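You operate a simulated robot arm through the tools that you are given. There is no shell and no other tool. Be economical: measure what you need, move in short steps, check, and stop when the job is done.

The job below is to be done with a simulated two-armed robot. You get a single attempt, and the scene is never put back.

TASK
On the top of the blue bench, fold the cloth in half and then in half again.

It is judged by the outcome, as a careful person would: the job done as asked, and still so three seconds after it is handed in. It fails if anything else is knocked over, pushed out of place, dropped, spilled or broken. Flat cloth is picked up by pressing the open fingertips on it (5 to 10 N) and closing them slowly along it; thin cloth reads only 2 to 8 mm in the jaws.

THE ROBOT
Two 7-joint arms with four-finger grippers on one trunk, on a base that drives. Base frame: it is fixed to the floor where the robot stands at the start and does not move with it; the origin is under the middle of the robot, x ahead of it, y to its left, z up. Lengths are in mm, angles in degrees, forces in N, time in s.
The left shoulder is at the start at [40, 181, 1130], the right one opposite. With the tool pointing down near the work surface each hand reaches from about 320 to 840 mm from the robot's upright axis, wherever it stands, measured 20 degrees to its own side. Places, roughly: cloth [-1500, -2000, 750]; top of the blue bench [-1500, -1700, 900]. Payload 3.67 kg a hand.
The tool frame of a hand sits at the grasp point between the pads (the TCP): z along the fingers, y along the line on which they close. The tips reach 28 mm beyond it. Largest opening 112 mm; the body of the gripper starts 73 mm behind the TCP.
Orientation is that of the tool frame in the base frame, as a unit quaternion [w, x, y, z]. With the fingers straight down and closing along the base's y, the tool's x points along the base's -x, its y along +y and its z along -z.

THE INTERFACE
- The arms move only by the tool send_rows. It takes "left_deltas", "right_deltas" or both (then of equal length, played together; a hand with none holds still); each is a list of rows, each an object (a shift or turn left out is 0, a gripper value left out holds the last) with "xyz": the shift along the tool's x, y, z in m, a list of three; "delta_rot": the turn, a rotation vector about the tool's x, y, z in degrees, a list of three; "hand": the finger opening in m, from 0 to 0.112. In form: [{"xyz": [x, y, z], "delta_rot": [ax, ay, az], "hand": hand}, ...]. A call has 1 to 8 rows; each row shifts and turns the commanded pose from where the row before left it, along the tool's axes as they then stand. A row lasts 0.2 s, in which the tool goes at most 50 mm and 8.6 degrees; a call with a longer step from one row to the next is refused whole, and so is a gripper value outside its range. A pose out of reach is approached as far as the arm can. The call stops where the force on the tool passes 40 N (or 10 N more than at its start, if that is more) or the arm is blocked; 0.2 s more then pass. The fingers move at their own pace and stop on an object; they squeeze with about 23 N. The grip force told is the motor's: it shows also when the fingers shut on nothing. Time passes only in rows, and 0.2 s behind the last, so rows that do not move let the fingers close. It gives the time, the measured TCP pose, the force on the tool (base axes), the opening and the grip force at its end, in the units of the frame above (readings bear some noise), with the torque about the TCP (base axes, N m) and any sound that the robot's microphone picked up, and new pictures: "show" is both (left out), scene, wrist or none (wrist: the cameras of the hands that moved).
- Cameras (640 x 400 px; columns grow to the right, rows downward): "scene" is now at [108.2, -9.2, 1361.5]; the picture's right is [-0.11, -0.99, 0.00], its down [-0.56, 0.06, -0.82] and it looks along [0.82, -0.09, -0.57] (base axes); focal length 266 px, centre (320, 200). "left" rides on the left gripper at [60, 18, -104] in its tool frame; the picture's right is [-0.29, 0.96, 0.00], its down [-0.80, -0.24, -0.55] and it looks along [-0.53, -0.16, 0.83] (tool axes); focal length 234 px, centre (320, 200). "right" rides on the right gripper at [60, -18, -104] in its tool frame; the picture's right is [0.29, 0.96, 0.00], its down [-0.80, 0.24, -0.55] and it looks along [-0.53, 0.16, 0.83] (tool axes); focal length 234 px, centre (320, 200).
- slide_trunk(by): slides the trunk up (or, below 0, down) by that many mm; the arms and the scene camera ride with it, the base frame stays. It gives what a move gives, with no picture.
- steer(legs): drives the robot by 1 to 6 legs, each [ahead, left, turn to the left] in mm, mm and degrees, along the robot's own axes; the way and the turn of a leg run together, so that a leg with both is an arc; at most 1500 mm and 180 degrees a leg. The arms and the cameras ride along, it lands a little off, and it stops where it bumps. It gives what a move gives, and a new picture of the scene camera.
- head_to(pan, tilt): turns the head with the scene camera to pan (to the left, within 86 degrees either way) and tilt (down, from -29 to 69), counted from straight ahead of the robot. It gives what a move gives, and a new picture of the scene camera.
- locate(camera, pixels): for up to 12 pixels [column, row] of the newest picture of that camera ("zoom" is the newest enlarged one), the place [x, y, z] in the base frame of the surface seen there, good to about 2 mm. The clock stands still meanwhile.
- close_up(camera, box): a new picture of the part [left, top, right, bottom] of that camera's present view, enlarged. The clock stands still meanwhile.
- finish_job(): hands the job in; it is judged then, once.

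Work in short steps. Measure before you move; look again where a grasp or a placing could have gone wrong, and mend it. You have 90 turns and 274 pictures in all, those below and enlarged ones among them. Open the grippers and draw the arms clear of the work before you hand the job in, unless the task says otherwise; then end with one line.

The tools are called after ">>>" as a command line: name --argument value ..., lists and objects as JSON in quotes. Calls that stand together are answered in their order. send_rows: Moves the arms, as the interface text tells. Its arguments: {"type":"object","properties":{"left_deltas":{"type":"array","items":{"type":"object","properties":{"xyz":{"type":"array","items":{"type":"number"}},"delta_rot":{"type":"array","items":{"type":"number"}},"hand":{"type":"number"}}}},"right_deltas":{"type":"array","items":{"type":"object","properties":{"xyz":{"type":"array","items":{"type":"number"}},"delta_rot":{"type":"array","items":{"type":"number"}},"hand":{"type":"number"}}}},"show":{"type":"string","enum":["both","scene","wrist","none"]}},"required":[]} The other tools are called the same way: slide_trunk (by) slides the trunk up or down; steer (legs) drives the base; head_to (pan, tilt) turns the head that bears the scene camera; locate (camera, pixels) gives the place of the surface under pixels of a picture; close_up (camera, box) takes an enlarged picture of a part of a camera's view; finish_job () hands the job in.

At the start:

```text
t: 0.0
left_tcp_pos: [581.2, 263.3, 1031.8]
left_orientation: [-0.001, -0.001, 1.0, 0.0]
left_ft_force: [-0.7, -0.1, -0.1]
left_torque: [0.01, 0.0, 0.01]
left_gripper_width: 112.1
left_grasp_force: 0.0
right_tcp_pos: [558.4, -206.5, 1042.2]
right_orientation: [0.0, -0.001, 1.0, 0.0]
right_ft_force: [0.3, 0.1, -0.1]
right_torque: [0.02, -0.02, -0.04]
right_gripper_width: 112.2
right_grasp_force: 0.1
trunk travel left (down, up): [-250.0, 264.0]
robot x, y, heading: [-1.9, 0.4, 0.3]
head pan, tilt: [-6.1, 34.5]
```

scene: 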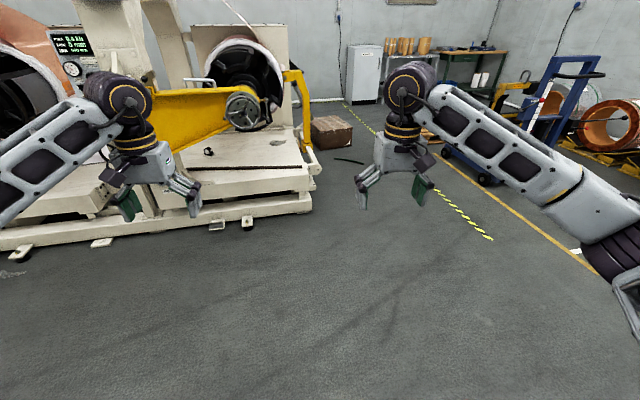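
right: 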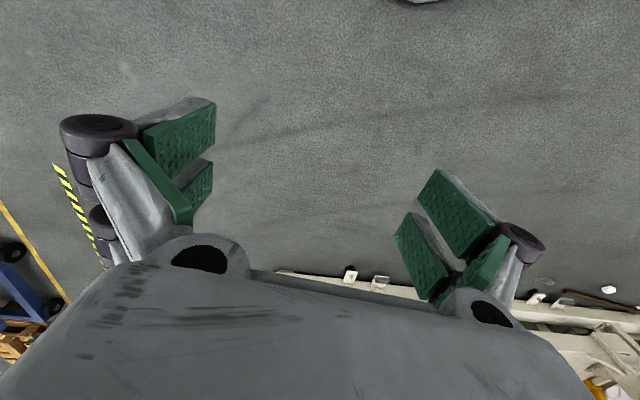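
left: 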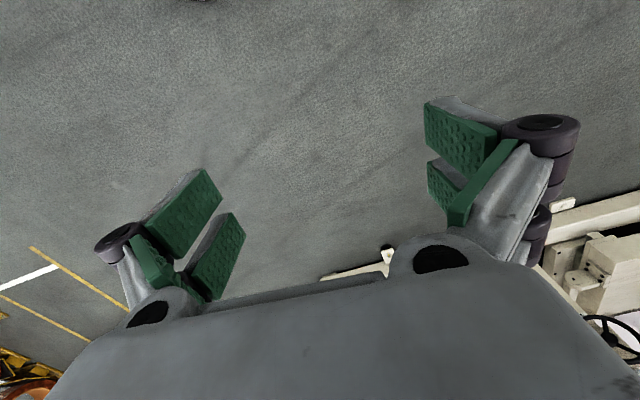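

The cloth and bench are behind the robot to the right, at about -130°. I turn in place toward them and look.

>>> steer --legs '[[0, 0, -128]]'

>>> head_to --pan 0 --tilt 15

```text
t: 6.3
left_tcp_pos: [-148.3, -620.5, 1031.7]
left_orientation: [0.0, 0.898, 0.44, 0.0]
left_ft_force: [-0.5, 0.4, -0.2]
left_torque: [-0.02, 0.01, 0.02]
left_gripper_width: 111.8
left_grasp_force: 0.0
right_tcp_pos: [-504.3, -314.9, 1041.8]
right_orientation: [0.0, 0.898, 0.44, 0.0]
right_ft_force: [0.4, -1.8, 1.1]
right_torque: [0.02, 0.03, 0.02]
right_gripper_width: 111.8
right_grasp_force: 0.0
trunk travel left (down, up): [-250.0, 264.0]
robot x, y, heading: [5.0, -2.2, -128.0]
head pan, tilt: [-6.1, 34.5]
```

scene: 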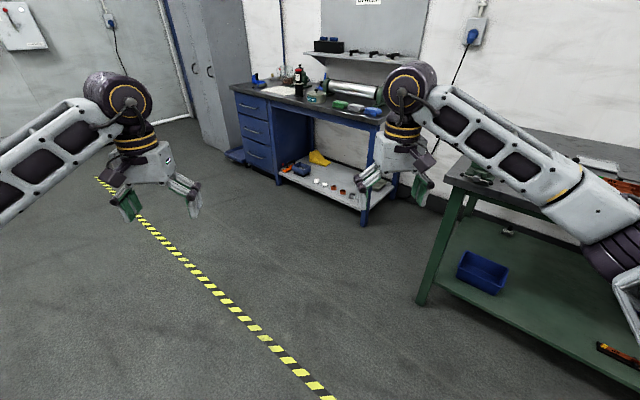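

```text
t: 7.1
left_tcp_pos: [-148.6, -620.7, 1031.4]
left_orientation: [0.001, 0.898, 0.439, 0.0]
left_ft_force: [0.0, -0.5, 0.2]
left_torque: [0.01, 0.01, -0.01]
left_gripper_width: 112.1
left_grasp_force: 0.1
right_tcp_pos: [-505.6, -314.7, 1043.0]
right_orientation: [0.0, 0.898, 0.44, 0.0]
right_ft_force: [0.7, 0.4, 0.1]
right_torque: [0.01, 0.02, 0.0]
right_gripper_width: 112.0
right_grasp_force: 0.0
trunk travel left (down, up): [-250.0, 264.0]
robot x, y, heading: [3.1, 1.0, -127.6]
head pan, tilt: [0.0, 15.0]
```

scene: 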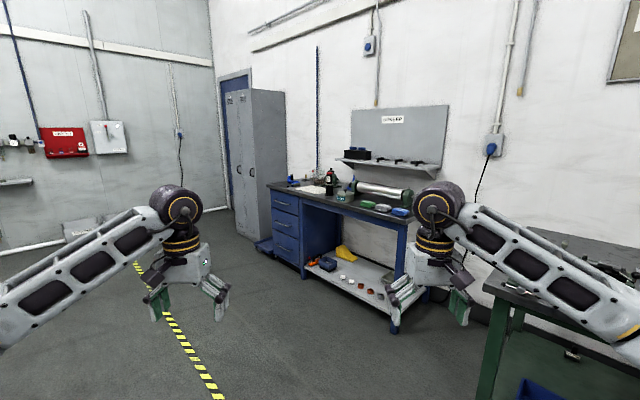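

The blue bench is at about (340,200). I enlarge it and measure its corners.

>>> close_up --camera "scene" --box '[250, 130, 450, 255]'

>>> locate --camera "scene" --pixels '[[270, 185], [402, 222], [300, 189], [312, 190], [395, 330], [302, 275], [490, 285], [345, 200], [380, 192], [415, 187]]'

```text
3.20 times, centred on (350, 192) of scene
```

zoom: 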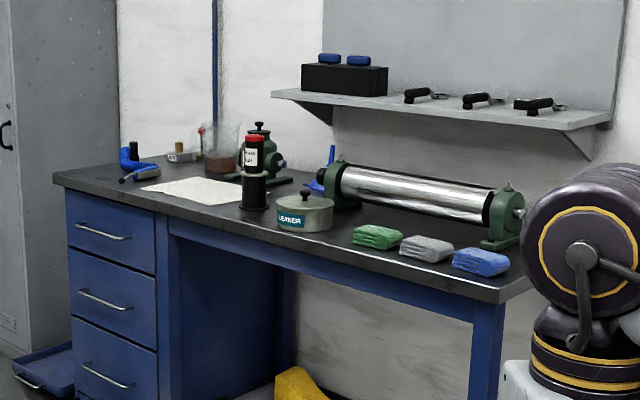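

```text
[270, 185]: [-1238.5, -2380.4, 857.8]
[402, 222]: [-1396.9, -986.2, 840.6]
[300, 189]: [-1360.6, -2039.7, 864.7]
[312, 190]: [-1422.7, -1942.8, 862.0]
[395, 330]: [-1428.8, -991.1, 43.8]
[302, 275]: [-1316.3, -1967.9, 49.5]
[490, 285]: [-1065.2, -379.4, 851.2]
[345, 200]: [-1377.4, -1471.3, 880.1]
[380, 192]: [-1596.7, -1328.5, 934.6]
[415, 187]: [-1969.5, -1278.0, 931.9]
```

The cloth is the white sheet near [-1400,-2000,863]. I check the cabinet and get enlarged detail of the cloth area, and raise the trunk so the arms clear the bench items.

>>> locate --camera "scene" --pixels '[[252, 150], [252, 235], [235, 225], [262, 250], [150, 270]]'

>>> locate --camera "zoom" --pixels '[[140, 188], [195, 178], [250, 190], [200, 204], [245, 205], [275, 205], [55, 178], [500, 300], [345, 180], [130, 150], [225, 165], [300, 230]]'

>>> slide_trunk --by 250

```text
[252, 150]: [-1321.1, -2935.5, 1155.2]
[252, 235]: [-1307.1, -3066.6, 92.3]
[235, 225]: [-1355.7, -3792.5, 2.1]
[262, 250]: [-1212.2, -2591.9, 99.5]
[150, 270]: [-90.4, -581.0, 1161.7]
```

```text
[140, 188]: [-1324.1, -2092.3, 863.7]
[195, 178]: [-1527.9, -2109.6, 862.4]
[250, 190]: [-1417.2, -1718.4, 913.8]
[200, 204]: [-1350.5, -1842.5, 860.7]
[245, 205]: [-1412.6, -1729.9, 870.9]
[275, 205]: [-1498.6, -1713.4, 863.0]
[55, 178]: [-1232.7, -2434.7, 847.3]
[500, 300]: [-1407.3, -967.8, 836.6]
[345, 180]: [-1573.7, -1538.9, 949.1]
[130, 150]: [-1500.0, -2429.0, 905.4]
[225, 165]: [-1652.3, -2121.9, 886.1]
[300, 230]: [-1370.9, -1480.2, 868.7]
```

```text
t: 9.7
left_tcp_pos: [-148.3, -622.3, 1281.8]
left_orientation: [0.0, 0.898, 0.44, -0.001]
left_ft_force: [0.5, 0.1, -0.3]
left_torque: [-0.03, 0.01, 0.02]
left_gripper_width: 112.0
left_grasp_force: 0.0
right_tcp_pos: [-506.0, -314.1, 1291.7]
right_orientation: [0.001, 0.898, 0.44, 0.0]
right_ft_force: [0.4, -0.9, -0.1]
right_torque: [0.0, 0.01, 0.01]
right_gripper_width: 111.9
right_grasp_force: 0.0
trunk travel left (down, up): [-500.0, 14.0]
robot x, y, heading: [-0.0, -0.1, -127.8]
head pan, tilt: [0.0, 15.0]
```

The cloth is about 240 mm square around (-1440,-1975). I drive to about (-600,-1920) and turn to face the bench (heading about -173.5°).

>>> steer --legs '[[0, 0, 20.4], [1006, 0, 0], [1006, 0, 0], [0, 0, -66]]'

>>> head_to --pan 0 --tilt 42

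```text
t: 24.4
left_tcp_pos: [-1147.9, -2245.4, 1280.5]
left_orientation: [0.0, 0.998, 0.057, -0.001]
left_ft_force: [0.8, 0.4, -0.4]
left_torque: [-0.02, -0.02, 0.01]
left_gripper_width: 112.2
left_grasp_force: 0.0
right_tcp_pos: [-1179.0, -1774.9, 1292.7]
right_orientation: [0.0, 0.998, 0.057, 0.0]
right_ft_force: [0.1, 0.5, 0.1]
right_torque: [-0.02, 0.01, -0.01]
right_gripper_width: 112.3
right_grasp_force: 0.1
trunk travel left (down, up): [-500.0, 14.0]
robot x, y, heading: [-600.3, -1916.0, -173.1]
head pan, tilt: [0.0, 15.0]
```

scene: 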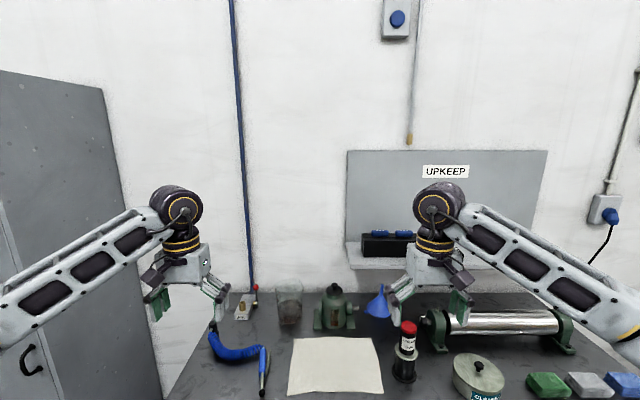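

```text
t: 25.3
left_tcp_pos: [-1147.7, -2245.7, 1280.3]
left_orientation: [0.0, 0.998, 0.057, 0.0]
left_ft_force: [0.1, -0.1, 0.1]
left_torque: [0.03, -0.01, 0.02]
left_gripper_width: 112.1
left_grasp_force: 0.1
right_tcp_pos: [-1178.6, -1777.0, 1291.0]
right_orientation: [0.001, 0.998, 0.057, 0.0]
right_ft_force: [0.5, 0.0, 1.2]
right_torque: [0.03, 0.02, -0.02]
right_gripper_width: 111.8
right_grasp_force: 0.0
trunk travel left (down, up): [-500.0, 14.0]
robot x, y, heading: [-599.5, -1919.8, -173.3]
head pan, tilt: [0.0, 42.0]
```

scene: 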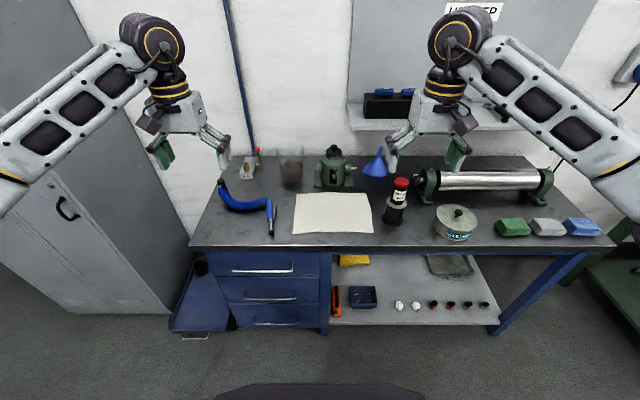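

Clear view now: cloth (292-373, 192-234) between blue pliers/wrench and the oiler. I enlarge and measure corners, edge, base front and neighbours.

>>> close_up --camera "scene" --box '[200, 140, 440, 290]'

>>> locate --camera "scene" --pixels '[[320, 392], [320, 247], [200, 245], [302, 195], [366, 195], [371, 231], [294, 232], [272, 235], [270, 203], [390, 222], [330, 187], [385, 175]]'

```text
2.67 times, centred on (320, 215) of scene
```

zoom: 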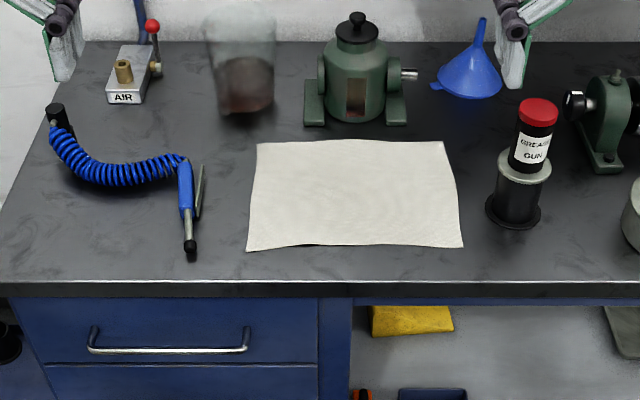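

```text
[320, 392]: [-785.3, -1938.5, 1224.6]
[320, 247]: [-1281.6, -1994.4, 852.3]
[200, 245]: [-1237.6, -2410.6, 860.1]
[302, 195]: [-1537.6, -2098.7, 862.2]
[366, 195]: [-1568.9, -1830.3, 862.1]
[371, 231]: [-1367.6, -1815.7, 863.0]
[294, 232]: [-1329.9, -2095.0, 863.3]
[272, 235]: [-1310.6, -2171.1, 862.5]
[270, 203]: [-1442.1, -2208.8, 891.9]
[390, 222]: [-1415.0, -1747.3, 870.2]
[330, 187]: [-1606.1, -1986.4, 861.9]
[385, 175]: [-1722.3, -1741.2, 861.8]
```

>>> locate --camera "zoom" --pixels '[[258, 143], [443, 141], [461, 246], [248, 249], [355, 140], [355, 246], [252, 200], [455, 190], [195, 215], [490, 215], [355, 200], [310, 246]]'

```text
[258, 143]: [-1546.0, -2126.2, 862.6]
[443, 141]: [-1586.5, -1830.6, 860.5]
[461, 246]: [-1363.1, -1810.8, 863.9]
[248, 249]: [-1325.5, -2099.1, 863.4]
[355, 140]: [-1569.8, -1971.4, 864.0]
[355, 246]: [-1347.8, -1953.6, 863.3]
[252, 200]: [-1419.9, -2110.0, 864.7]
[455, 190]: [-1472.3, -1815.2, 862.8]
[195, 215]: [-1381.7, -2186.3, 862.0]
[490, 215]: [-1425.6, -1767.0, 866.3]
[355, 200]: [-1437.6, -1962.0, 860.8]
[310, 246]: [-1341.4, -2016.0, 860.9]
```

Cloth corners: FL(-1325,-2099), BL(-1546,-2126), BR(-1586,-1831), FR(-1363,-1811); about 290 × 222 mm, lying square to the robot. I drive closer and center the cloth, and tilt the head to see it.

>>> steer --legs '[[235, -54, 0]]'

>>> slide_trunk --by -150

>>> head_to --pan 0 --tilt 50

```text
t: 27.1
left_tcp_pos: [-1387.1, -2219.8, 1282.5]
left_orientation: [0.0, 0.998, 0.058, -0.001]
left_ft_force: [0.1, -0.3, 0.2]
left_torque: [0.02, 0.04, 0.0]
left_gripper_width: 112.0
left_grasp_force: 0.0
right_tcp_pos: [-1418.5, -1750.6, 1293.3]
right_orientation: [0.0, 0.998, 0.057, 0.0]
right_ft_force: [0.2, 0.1, -0.2]
right_torque: [0.03, 0.03, 0.0]
right_gripper_width: 111.8
right_grasp_force: 0.0
trunk travel left (down, up): [-500.0, 14.0]
robot x, y, heading: [-838.0, -1886.6, -173.5]
head pan, tilt: [0.0, 42.0]
```

scene: 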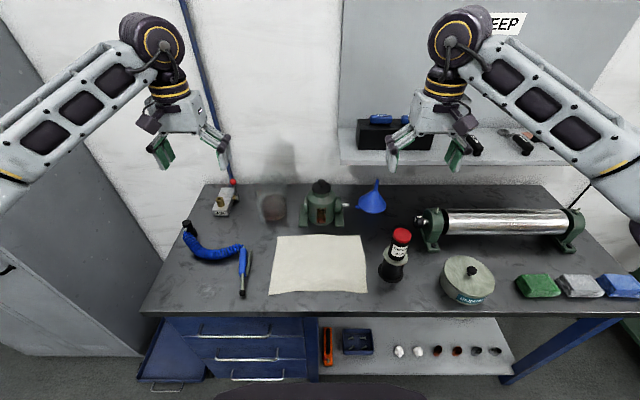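

```text
t: 28.8
left_tcp_pos: [-1390.4, -2220.0, 1130.5]
left_orientation: [0.0, 0.998, 0.057, 0.0]
left_ft_force: [0.1, 0.1, 0.0]
left_torque: [0.01, 0.02, -0.01]
left_gripper_width: 111.7
left_grasp_force: 0.1
right_tcp_pos: [-1419.8, -1749.2, 1142.3]
right_orientation: [0.0, 0.998, 0.057, 0.0]
right_ft_force: [-0.3, 0.5, 0.3]
right_torque: [-0.01, 0.03, -0.02]
right_gripper_width: 111.8
right_grasp_force: 0.0
trunk travel left (down, up): [-350.0, 164.0]
robot x, y, heading: [-840.5, -1886.4, -173.4]
head pan, tilt: [0.0, 42.0]
```

```text
t: 29.5
left_tcp_pos: [-1389.2, -2220.2, 1131.1]
left_orientation: [-0.001, 0.998, 0.058, 0.001]
left_ft_force: [0.0, -0.1, 0.4]
left_torque: [0.01, -0.01, 0.01]
left_gripper_width: 112.0
left_grasp_force: 0.0
right_tcp_pos: [-1419.6, -1750.7, 1140.9]
right_orientation: [0.0, 0.998, 0.057, 0.0]
right_ft_force: [-0.1, -0.1, -0.8]
right_torque: [0.03, 0.01, 0.02]
right_gripper_width: 112.1
right_grasp_force: 0.1
trunk travel left (down, up): [-350.0, 164.0]
robot x, y, heading: [-836.2, -1891.8, -173.6]
head pan, tilt: [0.0, 50.0]
```

scene: 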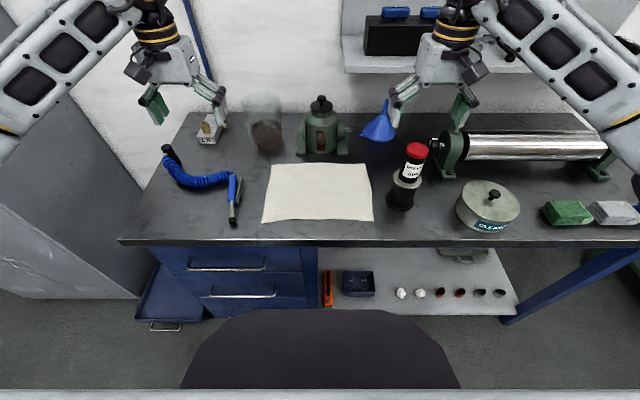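

I measure the heights and extents of neighbouring objects, and the refined corners from here.

>>> close_up --camera "scene" --box '[200, 90, 440, 240]'

>>> locate --camera "scene" --pixels '[[415, 147], [401, 170], [390, 200], [320, 100], [300, 150], [346, 150], [320, 150], [240, 175], [232, 178], [380, 105], [265, 130], [380, 133]]'

```text
2.67 times, centred on (320, 165) of scene
```

zoom: 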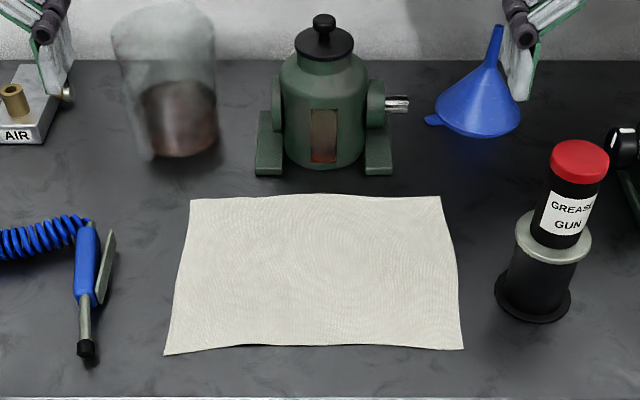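

```text
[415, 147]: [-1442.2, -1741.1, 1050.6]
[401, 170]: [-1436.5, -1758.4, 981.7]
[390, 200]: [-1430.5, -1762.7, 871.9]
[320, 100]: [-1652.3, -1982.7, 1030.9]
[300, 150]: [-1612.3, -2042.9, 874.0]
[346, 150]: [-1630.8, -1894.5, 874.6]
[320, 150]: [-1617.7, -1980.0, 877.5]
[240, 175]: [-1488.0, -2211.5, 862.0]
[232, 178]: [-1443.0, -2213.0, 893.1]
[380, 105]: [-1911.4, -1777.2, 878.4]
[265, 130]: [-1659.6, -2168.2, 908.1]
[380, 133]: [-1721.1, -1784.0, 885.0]
```

The grease gun top is at z 1050 and the pump top at about 1030, so hands must pass over. I measure the cloth corners from here.

>>> locate --camera "zoom" --pixels '[[168, 351], [460, 346], [437, 198], [192, 201], [250, 343], [300, 342], [200, 347], [420, 345], [315, 270], [130, 330], [480, 340], [315, 375]]'

```text
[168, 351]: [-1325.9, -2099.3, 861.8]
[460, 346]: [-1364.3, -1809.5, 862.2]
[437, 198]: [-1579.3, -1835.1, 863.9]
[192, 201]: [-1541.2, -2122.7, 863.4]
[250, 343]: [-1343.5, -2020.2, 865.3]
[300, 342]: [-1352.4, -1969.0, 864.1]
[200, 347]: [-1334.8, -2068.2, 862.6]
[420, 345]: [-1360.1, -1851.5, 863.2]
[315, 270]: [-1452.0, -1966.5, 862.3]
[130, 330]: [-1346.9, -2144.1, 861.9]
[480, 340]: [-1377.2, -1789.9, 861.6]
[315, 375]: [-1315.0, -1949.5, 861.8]
```

I move both hands over the front corners and part way down with fingers opened to 45 mm.

>>> send_rows --left_deltas '[{"xyz": [0.0147, -0.036, 0], "hand": 0.045}, {"xyz": [0.0147, -0.036, 0]}, {"xyz": [0.0147, -0.036, 0]}, {"xyz": [0.0147, -0.036, 0]}, {"xyz": [0, 0, 0.045]}, {"xyz": [0, 0, 0.045]}, {"xyz": [0, 0, 0.045]}, {"xyz": [0, 0, 0.045]}]' --right_deltas '[{"xyz": [0.009, 0.0265, 0], "hand": 0.045}, {"xyz": [0.009, 0.0265, 0]}, {"xyz": [0.009, 0.0265, 0]}, {"xyz": [0.009, 0.0265, 0]}, {"xyz": [0, 0, 0.0475]}, {"xyz": [0, 0, 0.0475]}, {"xyz": [0, 0, 0.0475]}, {"xyz": [0, 0, 0.0475]}]'

```text
t: 31.3
left_tcp_pos: [-1349.3, -2070.4, 950.3]
left_orientation: [0.001, 0.998, 0.058, 0.0]
left_ft_force: [-0.1, -0.5, 0.4]
left_torque: [0.01, -0.04, 0.01]
left_gripper_width: 45.3
left_grasp_force: 0.2
right_tcp_pos: [-1374.4, -1851.0, 951.4]
right_orientation: [0.0, 0.998, 0.057, 0.0]
right_ft_force: [-0.9, 0.3, -0.3]
right_torque: [-0.01, -0.02, -0.02]
right_gripper_width: 45.0
right_grasp_force: 0.1
trunk travel left (down, up): [-350.0, 164.0]
robot x, y, heading: [-840.7, -1889.0, -173.6]
head pan, tilt: [0.0, 50.0]
```

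scene: 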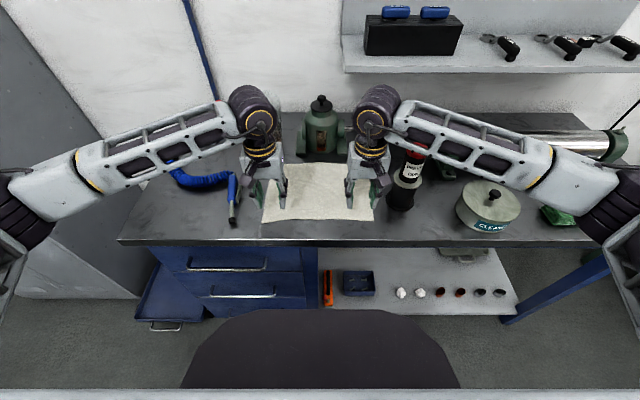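
right: 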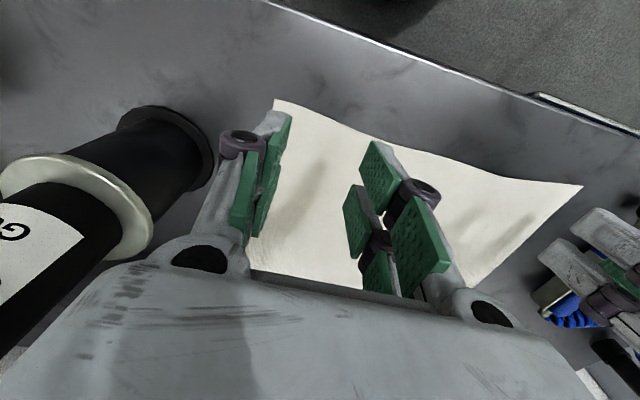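
left: 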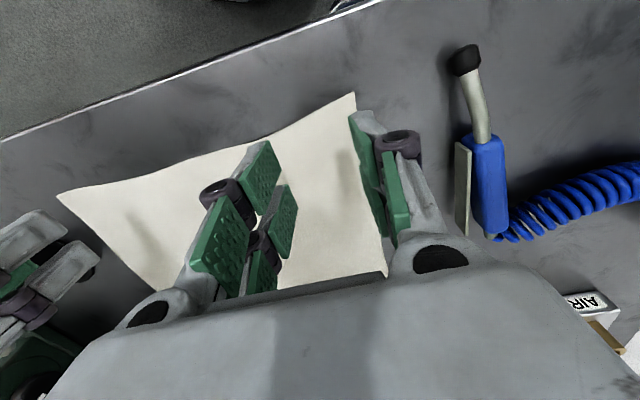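

Hands are over the corners. I check forearm heights relative to the grease gun (top z 1050) before deciding on trunk height.

>>> locate --camera "scene" --pixels '[[370, 120], [375, 160], [410, 130], [450, 145], [500, 160], [570, 190], [385, 100], [360, 158]]'

```text
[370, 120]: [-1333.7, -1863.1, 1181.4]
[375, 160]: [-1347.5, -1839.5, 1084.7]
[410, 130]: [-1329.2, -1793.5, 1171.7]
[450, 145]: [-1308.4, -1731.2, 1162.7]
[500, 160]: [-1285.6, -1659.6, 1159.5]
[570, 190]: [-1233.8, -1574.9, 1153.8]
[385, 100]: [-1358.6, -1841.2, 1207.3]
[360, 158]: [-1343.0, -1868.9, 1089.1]
```

The forearm is almost level at z≈1165, which would come close to the grease gun. I raise the trunk so the forearms slope upward, then bring the hands down again.

>>> slide_trunk --by 160

>>> send_rows --left_deltas '[{"xyz": [0, 0, 0.045]}, {"xyz": [0, 0, 0.045]}, {"xyz": [0, 0, 0.045]}, {"xyz": [0, 0, 0.045]}, {"xyz": [0, 0, 0.02]}]' --right_deltas '[{"xyz": [0, 0, 0.045]}, {"xyz": [0, 0, 0.045]}, {"xyz": [0, 0, 0.045]}, {"xyz": [0, 0, 0.045]}, {"xyz": [0, 0, 0.02]}]'

```text
t: 33.1
left_tcp_pos: [-1348.3, -2070.3, 1109.7]
left_orientation: [0.0, 0.998, 0.058, -0.001]
left_ft_force: [1.0, 0.9, 0.0]
left_torque: [0.0, 0.0, -0.01]
left_gripper_width: 45.1
left_grasp_force: 0.1
right_tcp_pos: [-1372.7, -1849.8, 1112.5]
right_orientation: [0.0, 0.998, 0.058, 0.0]
right_ft_force: [-0.1, -0.3, 0.5]
right_torque: [-0.03, 0.0, -0.01]
right_gripper_width: 45.1
right_grasp_force: 0.1
trunk travel left (down, up): [-510.0, 4.0]
robot x, y, heading: [-840.5, -1888.7, -173.2]
head pan, tilt: [0.0, 50.0]
```

```text
t: 34.3
left_tcp_pos: [-1347.4, -2071.4, 910.1]
left_orientation: [0.0, 0.998, 0.057, 0.0]
left_ft_force: [-0.7, -0.1, 0.4]
left_torque: [0.02, -0.02, -0.04]
left_gripper_width: 45.0
left_grasp_force: 0.0
right_tcp_pos: [-1372.4, -1850.0, 910.7]
right_orientation: [0.001, 0.998, 0.057, 0.0]
right_ft_force: [0.5, -1.1, 0.4]
right_torque: [0.0, 0.0, 0.01]
right_gripper_width: 45.1
right_grasp_force: 0.0
trunk travel left (down, up): [-510.0, 4.0]
robot x, y, heading: [-840.5, -1889.6, -173.4]
head pan, tilt: [0.0, 50.0]
```

scene: 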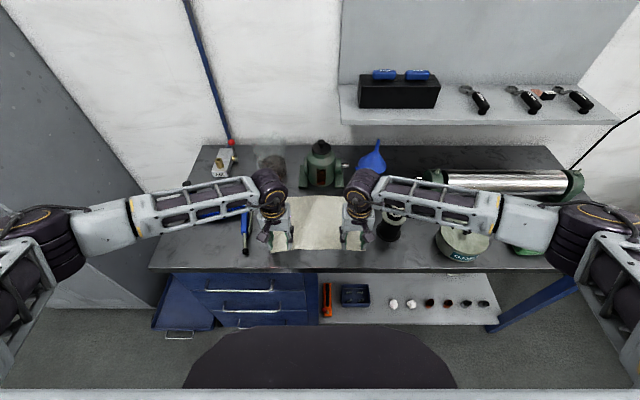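
right: 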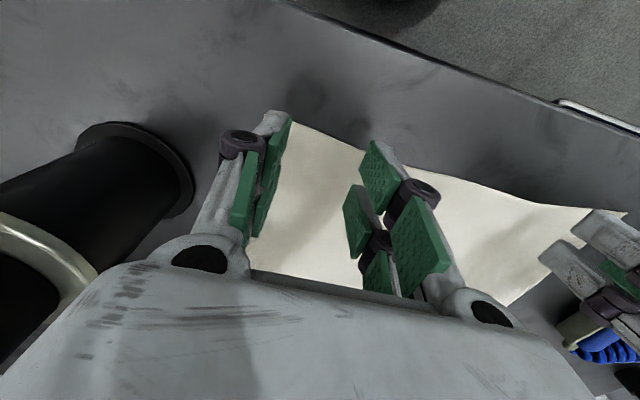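
left: 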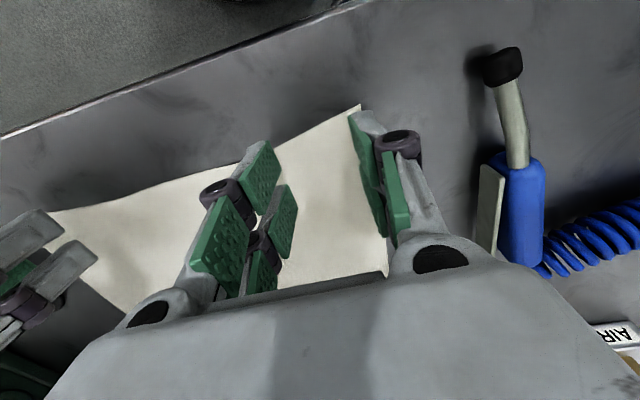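

I recheck forearm heights with the raised trunk.

>>> locate --camera "scene" --pixels '[[380, 195], [410, 200], [450, 205], [490, 212], [530, 220], [425, 220], [445, 192]]'

```text
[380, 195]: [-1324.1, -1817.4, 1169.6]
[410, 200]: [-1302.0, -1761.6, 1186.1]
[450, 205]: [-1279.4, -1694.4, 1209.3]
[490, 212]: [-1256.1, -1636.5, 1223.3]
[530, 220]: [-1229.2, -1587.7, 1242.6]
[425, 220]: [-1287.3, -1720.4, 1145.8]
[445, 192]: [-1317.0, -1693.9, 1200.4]
```

Forearms now clear the gun by ~90 mm. I lower gently to contact.

>>> send_rows --left_deltas '[{"xyz": [0, 0, 0.012]}, {"xyz": [0, 0, 0.004]}, {"xyz": [0, 0, 0.003]}, {"xyz": [0, 0, 0]}]' --right_deltas '[{"xyz": [0, 0, 0.012]}, {"xyz": [0, 0, 0.004]}, {"xyz": [0, 0, 0.003]}, {"xyz": [0, 0, 0]}]' --show "none"

```text
t: 35.3
left_tcp_pos: [-1349.1, -2071.1, 890.9]
left_orientation: [0.001, 0.998, 0.058, 0.0]
left_ft_force: [-0.6, 0.5, 0.3]
left_torque: [-0.02, -0.05, 0.0]
left_gripper_width: 45.0
left_grasp_force: 0.0
right_tcp_pos: [-1372.8, -1850.5, 891.3]
right_orientation: [0.001, 0.998, 0.058, 0.0]
right_ft_force: [0.2, 0.3, 0.7]
right_torque: [0.0, 0.04, 0.0]
right_gripper_width: 44.7
right_grasp_force: 0.1
trunk travel left (down, up): [-510.0, 4.0]
robot x, y, heading: [-839.3, -1893.4, -173.5]
head pan, tilt: [0.0, 50.0]
```

>>> send_rows --left_deltas '[{"xyz": [0, 0, 0.002]}, {"xyz": [0, 0, 0]}]' --right_deltas '[{"xyz": [0, 0, 0.002]}, {"xyz": [0, 0, 0]}]' --show "wrist"

```text
t: 35.9
left_tcp_pos: [-1348.2, -2071.7, 889.9]
left_orientation: [0.0, 0.998, 0.058, 0.0]
left_ft_force: [-0.6, 0.5, -0.1]
left_torque: [0.02, -0.02, -0.01]
left_gripper_width: 45.1
left_grasp_force: 0.1
right_tcp_pos: [-1373.3, -1850.7, 888.8]
right_orientation: [0.0, 0.998, 0.058, -0.001]
right_ft_force: [-0.6, -0.1, -0.5]
right_torque: [0.01, 0.04, -0.01]
right_gripper_width: 45.3
right_grasp_force: 0.1
trunk travel left (down, up): [-510.0, 4.0]
robot x, y, heading: [-839.6, -1886.8, -173.4]
head pan, tilt: [0.0, 50.0]
```

right: 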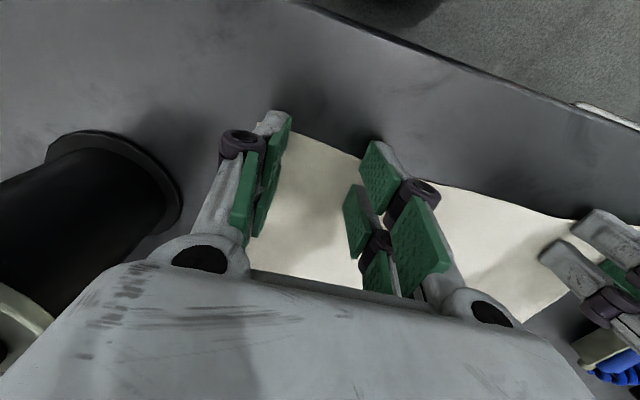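
left: 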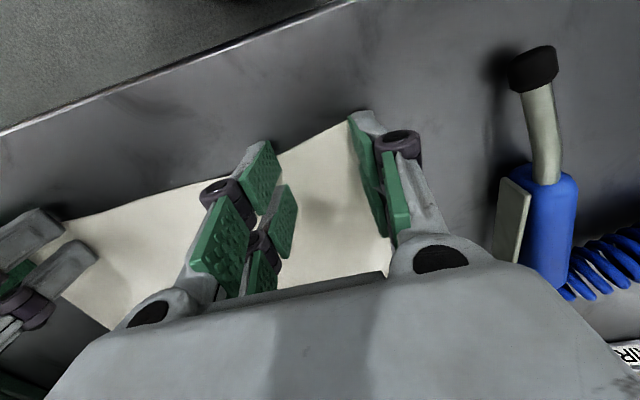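

No contact yet. I shift 3 mm further onto the cloth and keep lowering in small steps.

>>> send_rows --left_deltas '[{"xyz": [-0.003, 0, 0.001]}, {"xyz": [0, 0, 0.0015]}, {"xyz": [0, 0, 0]}]' --right_deltas '[{"xyz": [-0.003, 0, 0.001]}, {"xyz": [0, 0, 0.0015]}, {"xyz": [0, 0, 0]}]' --show "none"

>>> send_rows --left_deltas '[{"xyz": [0, 0, 0.0015]}, {"xyz": [0, 0, 0]}]' --right_deltas '[{"xyz": [0, 0, 0.0015]}, {"xyz": [0, 0, 0]}]' --show "none"

```text
t: 36.7
left_tcp_pos: [-1351.7, -2071.1, 888.6]
left_orientation: [0.0, 0.998, 0.059, -0.001]
left_ft_force: [-0.1, -0.3, 9.6]
left_torque: [-0.16, -0.04, 0.0]
left_gripper_width: 45.5
left_grasp_force: 0.4
right_tcp_pos: [-1376.6, -1850.9, 888.5]
right_orientation: [0.0, 0.998, 0.057, -0.001]
right_ft_force: [0.1, -0.3, 2.0]
right_torque: [0.02, -0.02, -0.02]
right_gripper_width: 44.9
right_grasp_force: 0.2
trunk travel left (down, up): [-510.0, 4.0]
robot x, y, heading: [-841.3, -1892.3, -173.5]
head pan, tilt: [0.0, 50.0]
```

```text
t: 37.3
left_tcp_pos: [-1350.6, -2070.2, 888.6]
left_orientation: [-0.001, 0.998, 0.058, -0.003]
left_ft_force: [-2.4, -2.1, 21.2]
left_torque: [-0.31, -0.02, -0.11]
left_gripper_width: 46.4
left_grasp_force: 1.1
right_tcp_pos: [-1373.6, -1851.1, 888.2]
right_orientation: [-0.001, 0.998, 0.058, -0.002]
right_ft_force: [-2.4, -0.2, 11.2]
right_torque: [0.2, 0.08, 0.03]
right_gripper_width: 45.2
right_grasp_force: 0.0
trunk travel left (down, up): [-510.0, 4.0]
robot x, y, heading: [-838.2, -1888.8, -173.6]
head pan, tilt: [0.0, 50.0]
```

Left presses 21 N, right 11 N. I ease to about 8 N each and close slowly along the cloth.

>>> send_rows --left_deltas '[{"xyz": [0, 0, -0.0016], "hand": 0.045}, {"hand": 0.039}, {"hand": 0.033}, {"hand": 0.027}, {"hand": 0.021}, {"hand": 0.015}, {"hand": 0.008}, {"hand": 0.0}]' --right_deltas '[{"xyz": [0, 0, -0.0004], "hand": 0.045}, {"hand": 0.039}, {"hand": 0.033}, {"hand": 0.027}, {"hand": 0.021}, {"hand": 0.015}, {"hand": 0.008}, {"hand": 0.0}]'

```text
t: 39.1
left_tcp_pos: [-1350.1, -2070.9, 887.1]
left_orientation: [-0.001, 0.998, 0.058, -0.001]
left_ft_force: [1.5, 2.3, 15.2]
left_torque: [0.12, -0.09, 0.05]
left_gripper_width: 6.3
left_grasp_force: 22.8
right_tcp_pos: [-1374.9, -1851.6, 886.8]
right_orientation: [0.0, 0.998, 0.058, 0.0]
right_ft_force: [-0.3, -3.2, 6.2]
right_torque: [-0.11, -0.05, -0.05]
right_gripper_width: 0.0
right_grasp_force: 23.0
trunk travel left (down, up): [-510.0, 4.0]
robot x, y, heading: [-839.4, -1890.7, -173.5]
head pan, tilt: [0.0, 50.0]
```

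scene: 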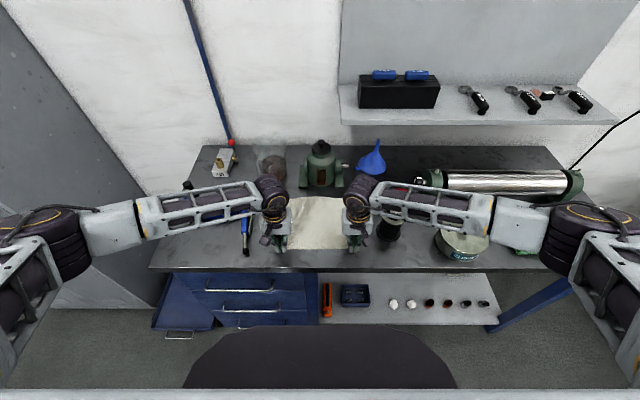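
right: 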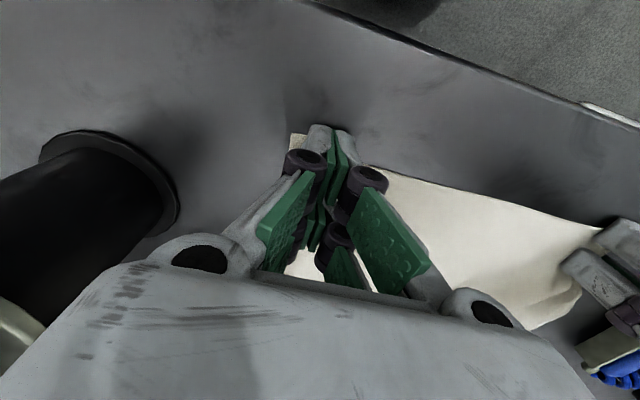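
left: 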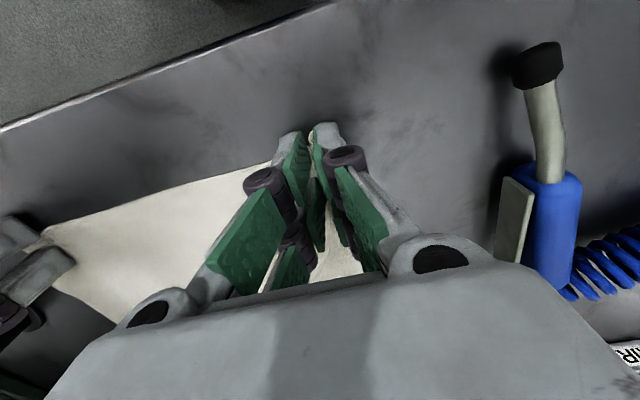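

Left holds cloth (6.3 mm); right closed on nothing. Left stays; right reopens, and I press again and re-close with a bit more force, following down.

>>> send_rows --right_deltas '[{"xyz": [0, 0, -0.004]}, {"xyz": [-0.002, 0, 0], "hand": 0.045}, {"hand": 0.045}, {"hand": 0.045}, {"xyz": [0, 0, 0.004]}, {"xyz": [0, 0, 0]}]'

```text
t: 40.5
left_tcp_pos: [-1349.9, -2071.6, 887.4]
left_orientation: [0.0, 0.998, 0.059, -0.001]
left_ft_force: [1.8, -0.5, 12.7]
left_torque: [0.04, -0.11, -0.01]
left_gripper_width: 6.2
left_grasp_force: 22.4
right_tcp_pos: [-1377.2, -1851.0, 887.2]
right_orientation: [0.0, 0.998, 0.058, -0.002]
right_ft_force: [-0.2, 1.2, 6.0]
right_torque: [-0.15, -0.08, 0.0]
right_gripper_width: 45.3
right_grasp_force: 0.4
trunk travel left (down, up): [-510.0, 4.0]
robot x, y, heading: [-838.4, -1891.7, -173.5]
head pan, tilt: [0.0, 50.0]
```

scene: 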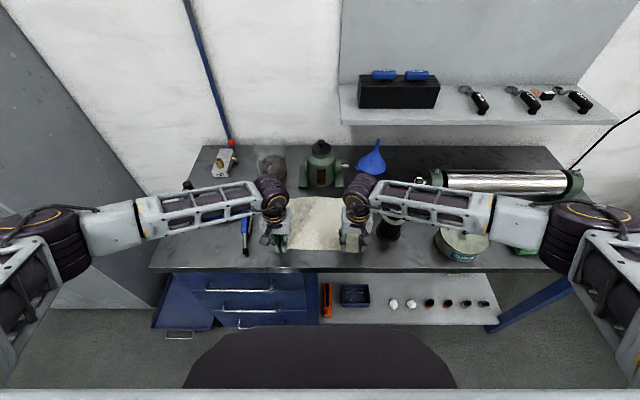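
right: 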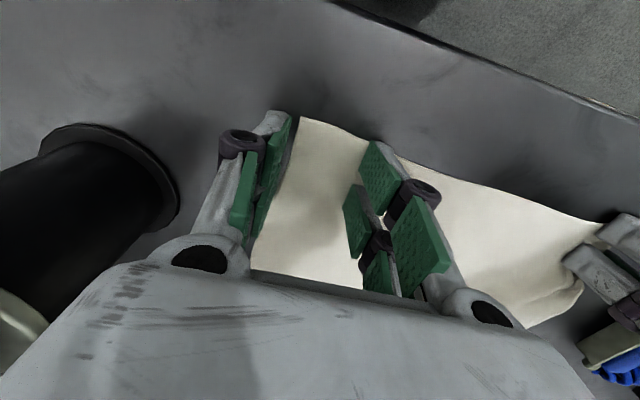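

The right cloth edge is now just inside the right finger. I lift, shift 18 mm toward the cloth middle (tool +y), and press again.

>>> send_rows --right_deltas '[{"xyz": [0, 0, -0.005]}, {"xyz": [0, 0.018, 0]}, {"xyz": [0, 0, 0.005]}, {"xyz": [0, 0, 0.0005]}, {"xyz": [0, 0, 0]}]' --show "wrist"

```text
t: 41.7
left_tcp_pos: [-1349.9, -2071.7, 888.6]
left_orientation: [0.0, 0.998, 0.058, -0.001]
left_ft_force: [-1.3, -0.3, 9.5]
left_torque: [-0.01, -0.04, 0.02]
left_gripper_width: 6.0
left_grasp_force: 22.8
right_tcp_pos: [-1374.4, -1868.6, 889.5]
right_orientation: [0.0, 0.998, 0.058, -0.002]
right_ft_force: [0.9, -0.1, 12.9]
right_torque: [0.15, -0.09, -0.06]
right_gripper_width: 45.3
right_grasp_force: 0.1
trunk travel left (down, up): [-510.0, 4.0]
robot x, y, heading: [-841.5, -1892.8, -173.3]
head pan, tilt: [0.0, 50.0]
```

right: 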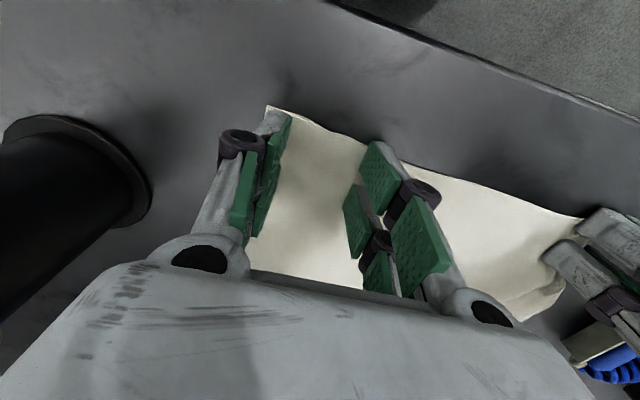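

Both right fingertips are on the cloth at 13 N. I close slowly with a slight follow-down.

>>> send_rows --right_deltas '[{"hand": 0.04}, {"hand": 0.035}, {"hand": 0.03}, {"hand": 0.025}, {"hand": 0.02, "xyz": [0, 0, 0.0003]}, {"hand": 0.014}, {"hand": 0.007}, {"hand": 0.0}]' --show "wrist"

```text
t: 43.5
left_tcp_pos: [-1349.3, -2070.4, 888.5]
left_orientation: [-0.001, 0.998, 0.057, -0.001]
left_ft_force: [-0.2, 3.8, 6.5]
left_torque: [0.09, 0.0, 0.02]
left_gripper_width: 5.8
left_grasp_force: 23.2
right_tcp_pos: [-1374.8, -1868.8, 887.8]
right_orientation: [0.0, 0.998, 0.057, -0.002]
right_ft_force: [0.0, -4.0, 23.3]
right_torque: [0.01, -0.08, -0.03]
right_gripper_width: 8.1
right_grasp_force: 23.0
trunk travel left (down, up): [-510.0, 4.0]
robot x, y, heading: [-841.8, -1891.5, -173.4]
head pan, tilt: [0.0, 50.0]
```

right: 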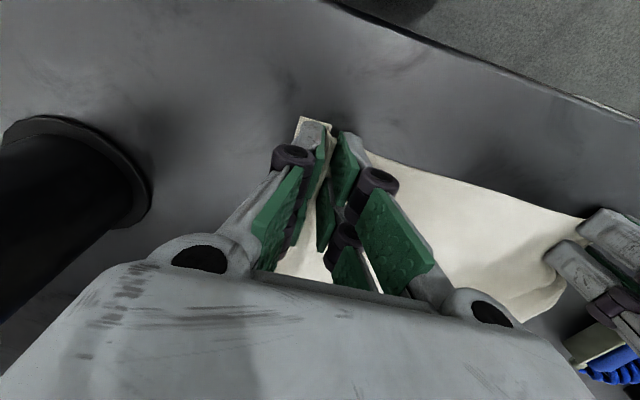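

Both corners are held (5.8 and 8.1 mm). I lift both along the first half of the fold arc.

>>> send_rows --left_deltas '[{"xyz": [-0.0019, 0, -0.0191]}, {"xyz": [-0.0056, 0, -0.0184]}, {"xyz": [-0.009, 0, -0.0169]}, {"xyz": [-0.0122, 0, -0.0149]}, {"xyz": [-0.0149, 0, -0.0122]}, {"xyz": [-0.0169, 0, -0.009]}, {"xyz": [-0.0184, 0, -0.0056]}, {"xyz": [-0.0191, 0, -0.0019]}]' --right_deltas '[{"xyz": [-0.0019, 0, -0.0191]}, {"xyz": [-0.0056, 0, -0.0184]}, {"xyz": [-0.009, 0, -0.0169]}, {"xyz": [-0.0122, 0, -0.0149]}, {"xyz": [-0.0149, 0, -0.0122]}, {"xyz": [-0.0169, 0, -0.009]}, {"xyz": [-0.0184, 0, -0.0056]}, {"xyz": [-0.0191, 0, -0.0019]}]'

>>> close_up --camera "scene" --box '[230, 130, 430, 255]'

```text
t: 45.3
left_tcp_pos: [-1448.6, -2083.1, 986.2]
left_orientation: [-0.001, 0.998, 0.058, 0.0]
left_ft_force: [-1.4, 5.3, -0.1]
left_torque: [0.16, 0.03, -0.02]
left_gripper_width: 3.9
left_grasp_force: 22.7
right_tcp_pos: [-1475.0, -1881.1, 984.6]
right_orientation: [0.001, 0.998, 0.057, 0.0]
right_ft_force: [1.0, -6.9, 0.4]
right_torque: [-0.17, -0.03, 0.0]
right_gripper_width: 8.0
right_grasp_force: 22.6
trunk travel left (down, up): [-510.0, 4.0]
robot x, y, heading: [-841.2, -1890.9, -173.5]
head pan, tilt: [0.0, 50.0]
```

scene: 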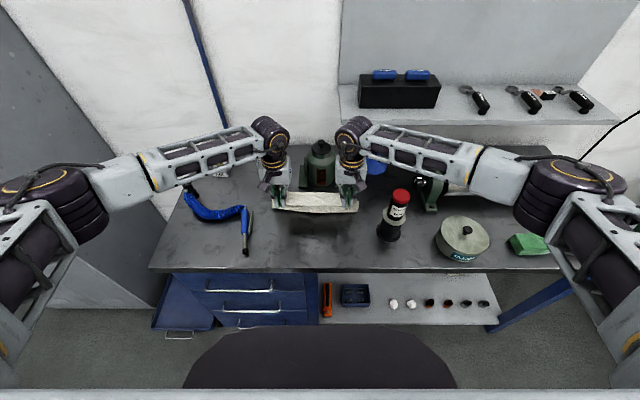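
right: 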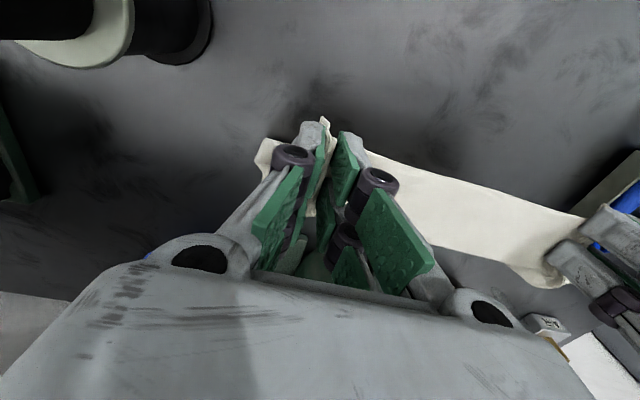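
left: 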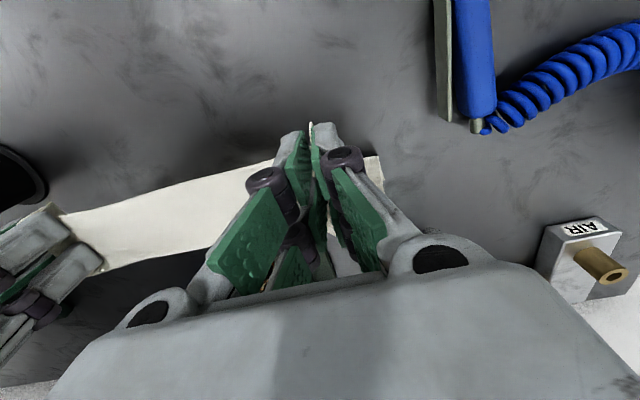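

```text
3.20 times, centred on (330, 192) of scene
```

zoom: 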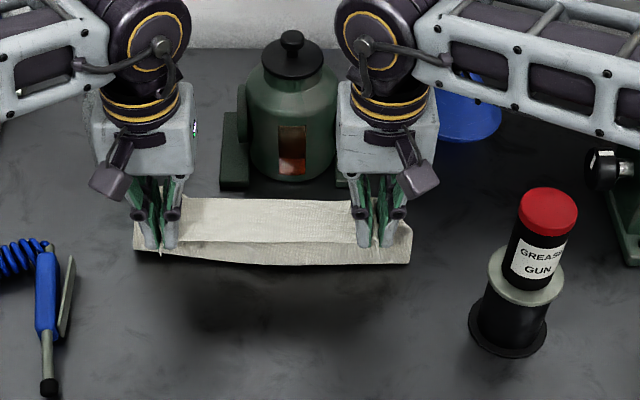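

The cloth hangs from both hands. I measure where its visible parts are.

>>> locate --camera "zoom" --pixels '[[270, 205], [270, 235], [270, 250], [270, 260], [405, 235], [400, 260], [140, 255], [140, 230], [270, 275]]'

```text
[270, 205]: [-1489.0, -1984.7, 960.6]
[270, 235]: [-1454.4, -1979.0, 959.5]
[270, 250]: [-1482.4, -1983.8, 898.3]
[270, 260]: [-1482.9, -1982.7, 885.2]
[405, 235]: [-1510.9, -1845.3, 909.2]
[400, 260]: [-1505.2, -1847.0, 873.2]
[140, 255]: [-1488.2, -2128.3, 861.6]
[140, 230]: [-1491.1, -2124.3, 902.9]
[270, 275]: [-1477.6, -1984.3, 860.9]
```

The pinched edge points toward the robot, so laying it at the back would leave a curled lip. Better: lift the cloth fully, lay its free edge at the front while moving back, then bring the held edge forward over it. I lift straight up first.

>>> send_rows --left_deltas '[{"xyz": [0, 0, -0.02]}, {"xyz": [0, 0, -0.02]}, {"xyz": [0, 0, -0.02]}, {"xyz": [0, 0, -0.02]}, {"xyz": [0, 0, -0.02]}, {"xyz": [0, 0, -0.02]}, {"xyz": [0, 0, -0.02]}, {"xyz": [0, 0, -0.01]}]' --right_deltas '[{"xyz": [0, 0, -0.02]}, {"xyz": [0, 0, -0.02]}, {"xyz": [0, 0, -0.02]}, {"xyz": [0, 0, -0.02]}, {"xyz": [0, 0, -0.02]}, {"xyz": [0, 0, -0.02]}, {"xyz": [0, 0, -0.02]}, {"xyz": [0, 0, -0.01]}]' --show "scene"

>>> close_up --camera "scene" --box '[210, 110, 450, 260]'

```text
t: 47.1
left_tcp_pos: [-1448.6, -2081.6, 1135.1]
left_orientation: [0.0, 0.998, 0.058, -0.001]
left_ft_force: [-0.6, 5.7, 0.3]
left_torque: [0.19, 0.03, -0.03]
left_gripper_width: 3.7
left_grasp_force: 23.3
right_tcp_pos: [-1473.5, -1879.5, 1134.2]
right_orientation: [0.001, 0.998, 0.058, 0.0]
right_ft_force: [1.1, -6.1, 0.7]
right_torque: [-0.19, -0.05, 0.03]
right_gripper_width: 7.9
right_grasp_force: 22.9
trunk travel left (down, up): [-510.0, 4.0]
robot x, y, heading: [-841.9, -1888.4, -173.4]
head pan, tilt: [0.0, 50.0]
```

scene: 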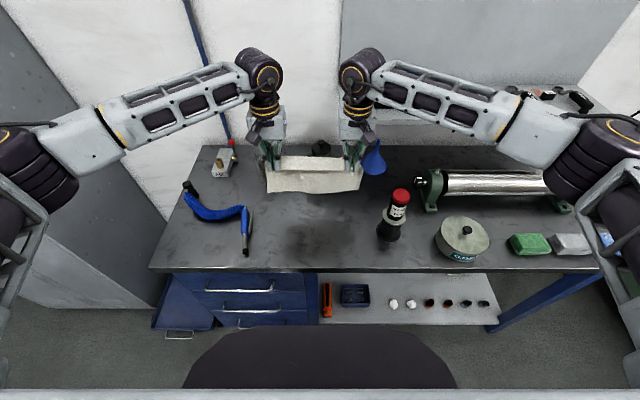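

```text
2.67 times, centred on (330, 185) of scene
```

zoom: 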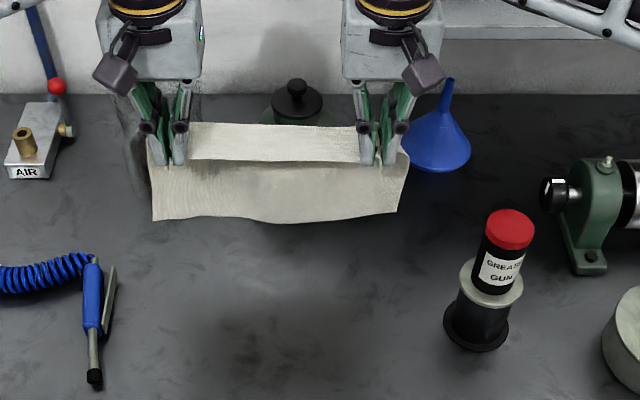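

>>> locate --camera "zoom" --pixels '[[270, 130], [270, 155], [270, 175], [270, 200], [270, 218], [160, 215], [395, 210], [200, 213], [400, 170]]'

```text
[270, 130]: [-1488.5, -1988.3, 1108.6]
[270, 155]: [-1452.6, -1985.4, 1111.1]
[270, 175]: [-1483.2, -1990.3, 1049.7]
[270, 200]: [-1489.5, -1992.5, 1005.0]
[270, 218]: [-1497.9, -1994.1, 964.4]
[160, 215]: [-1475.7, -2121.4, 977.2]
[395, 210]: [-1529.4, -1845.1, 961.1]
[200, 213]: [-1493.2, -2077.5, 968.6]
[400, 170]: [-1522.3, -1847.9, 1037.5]
```

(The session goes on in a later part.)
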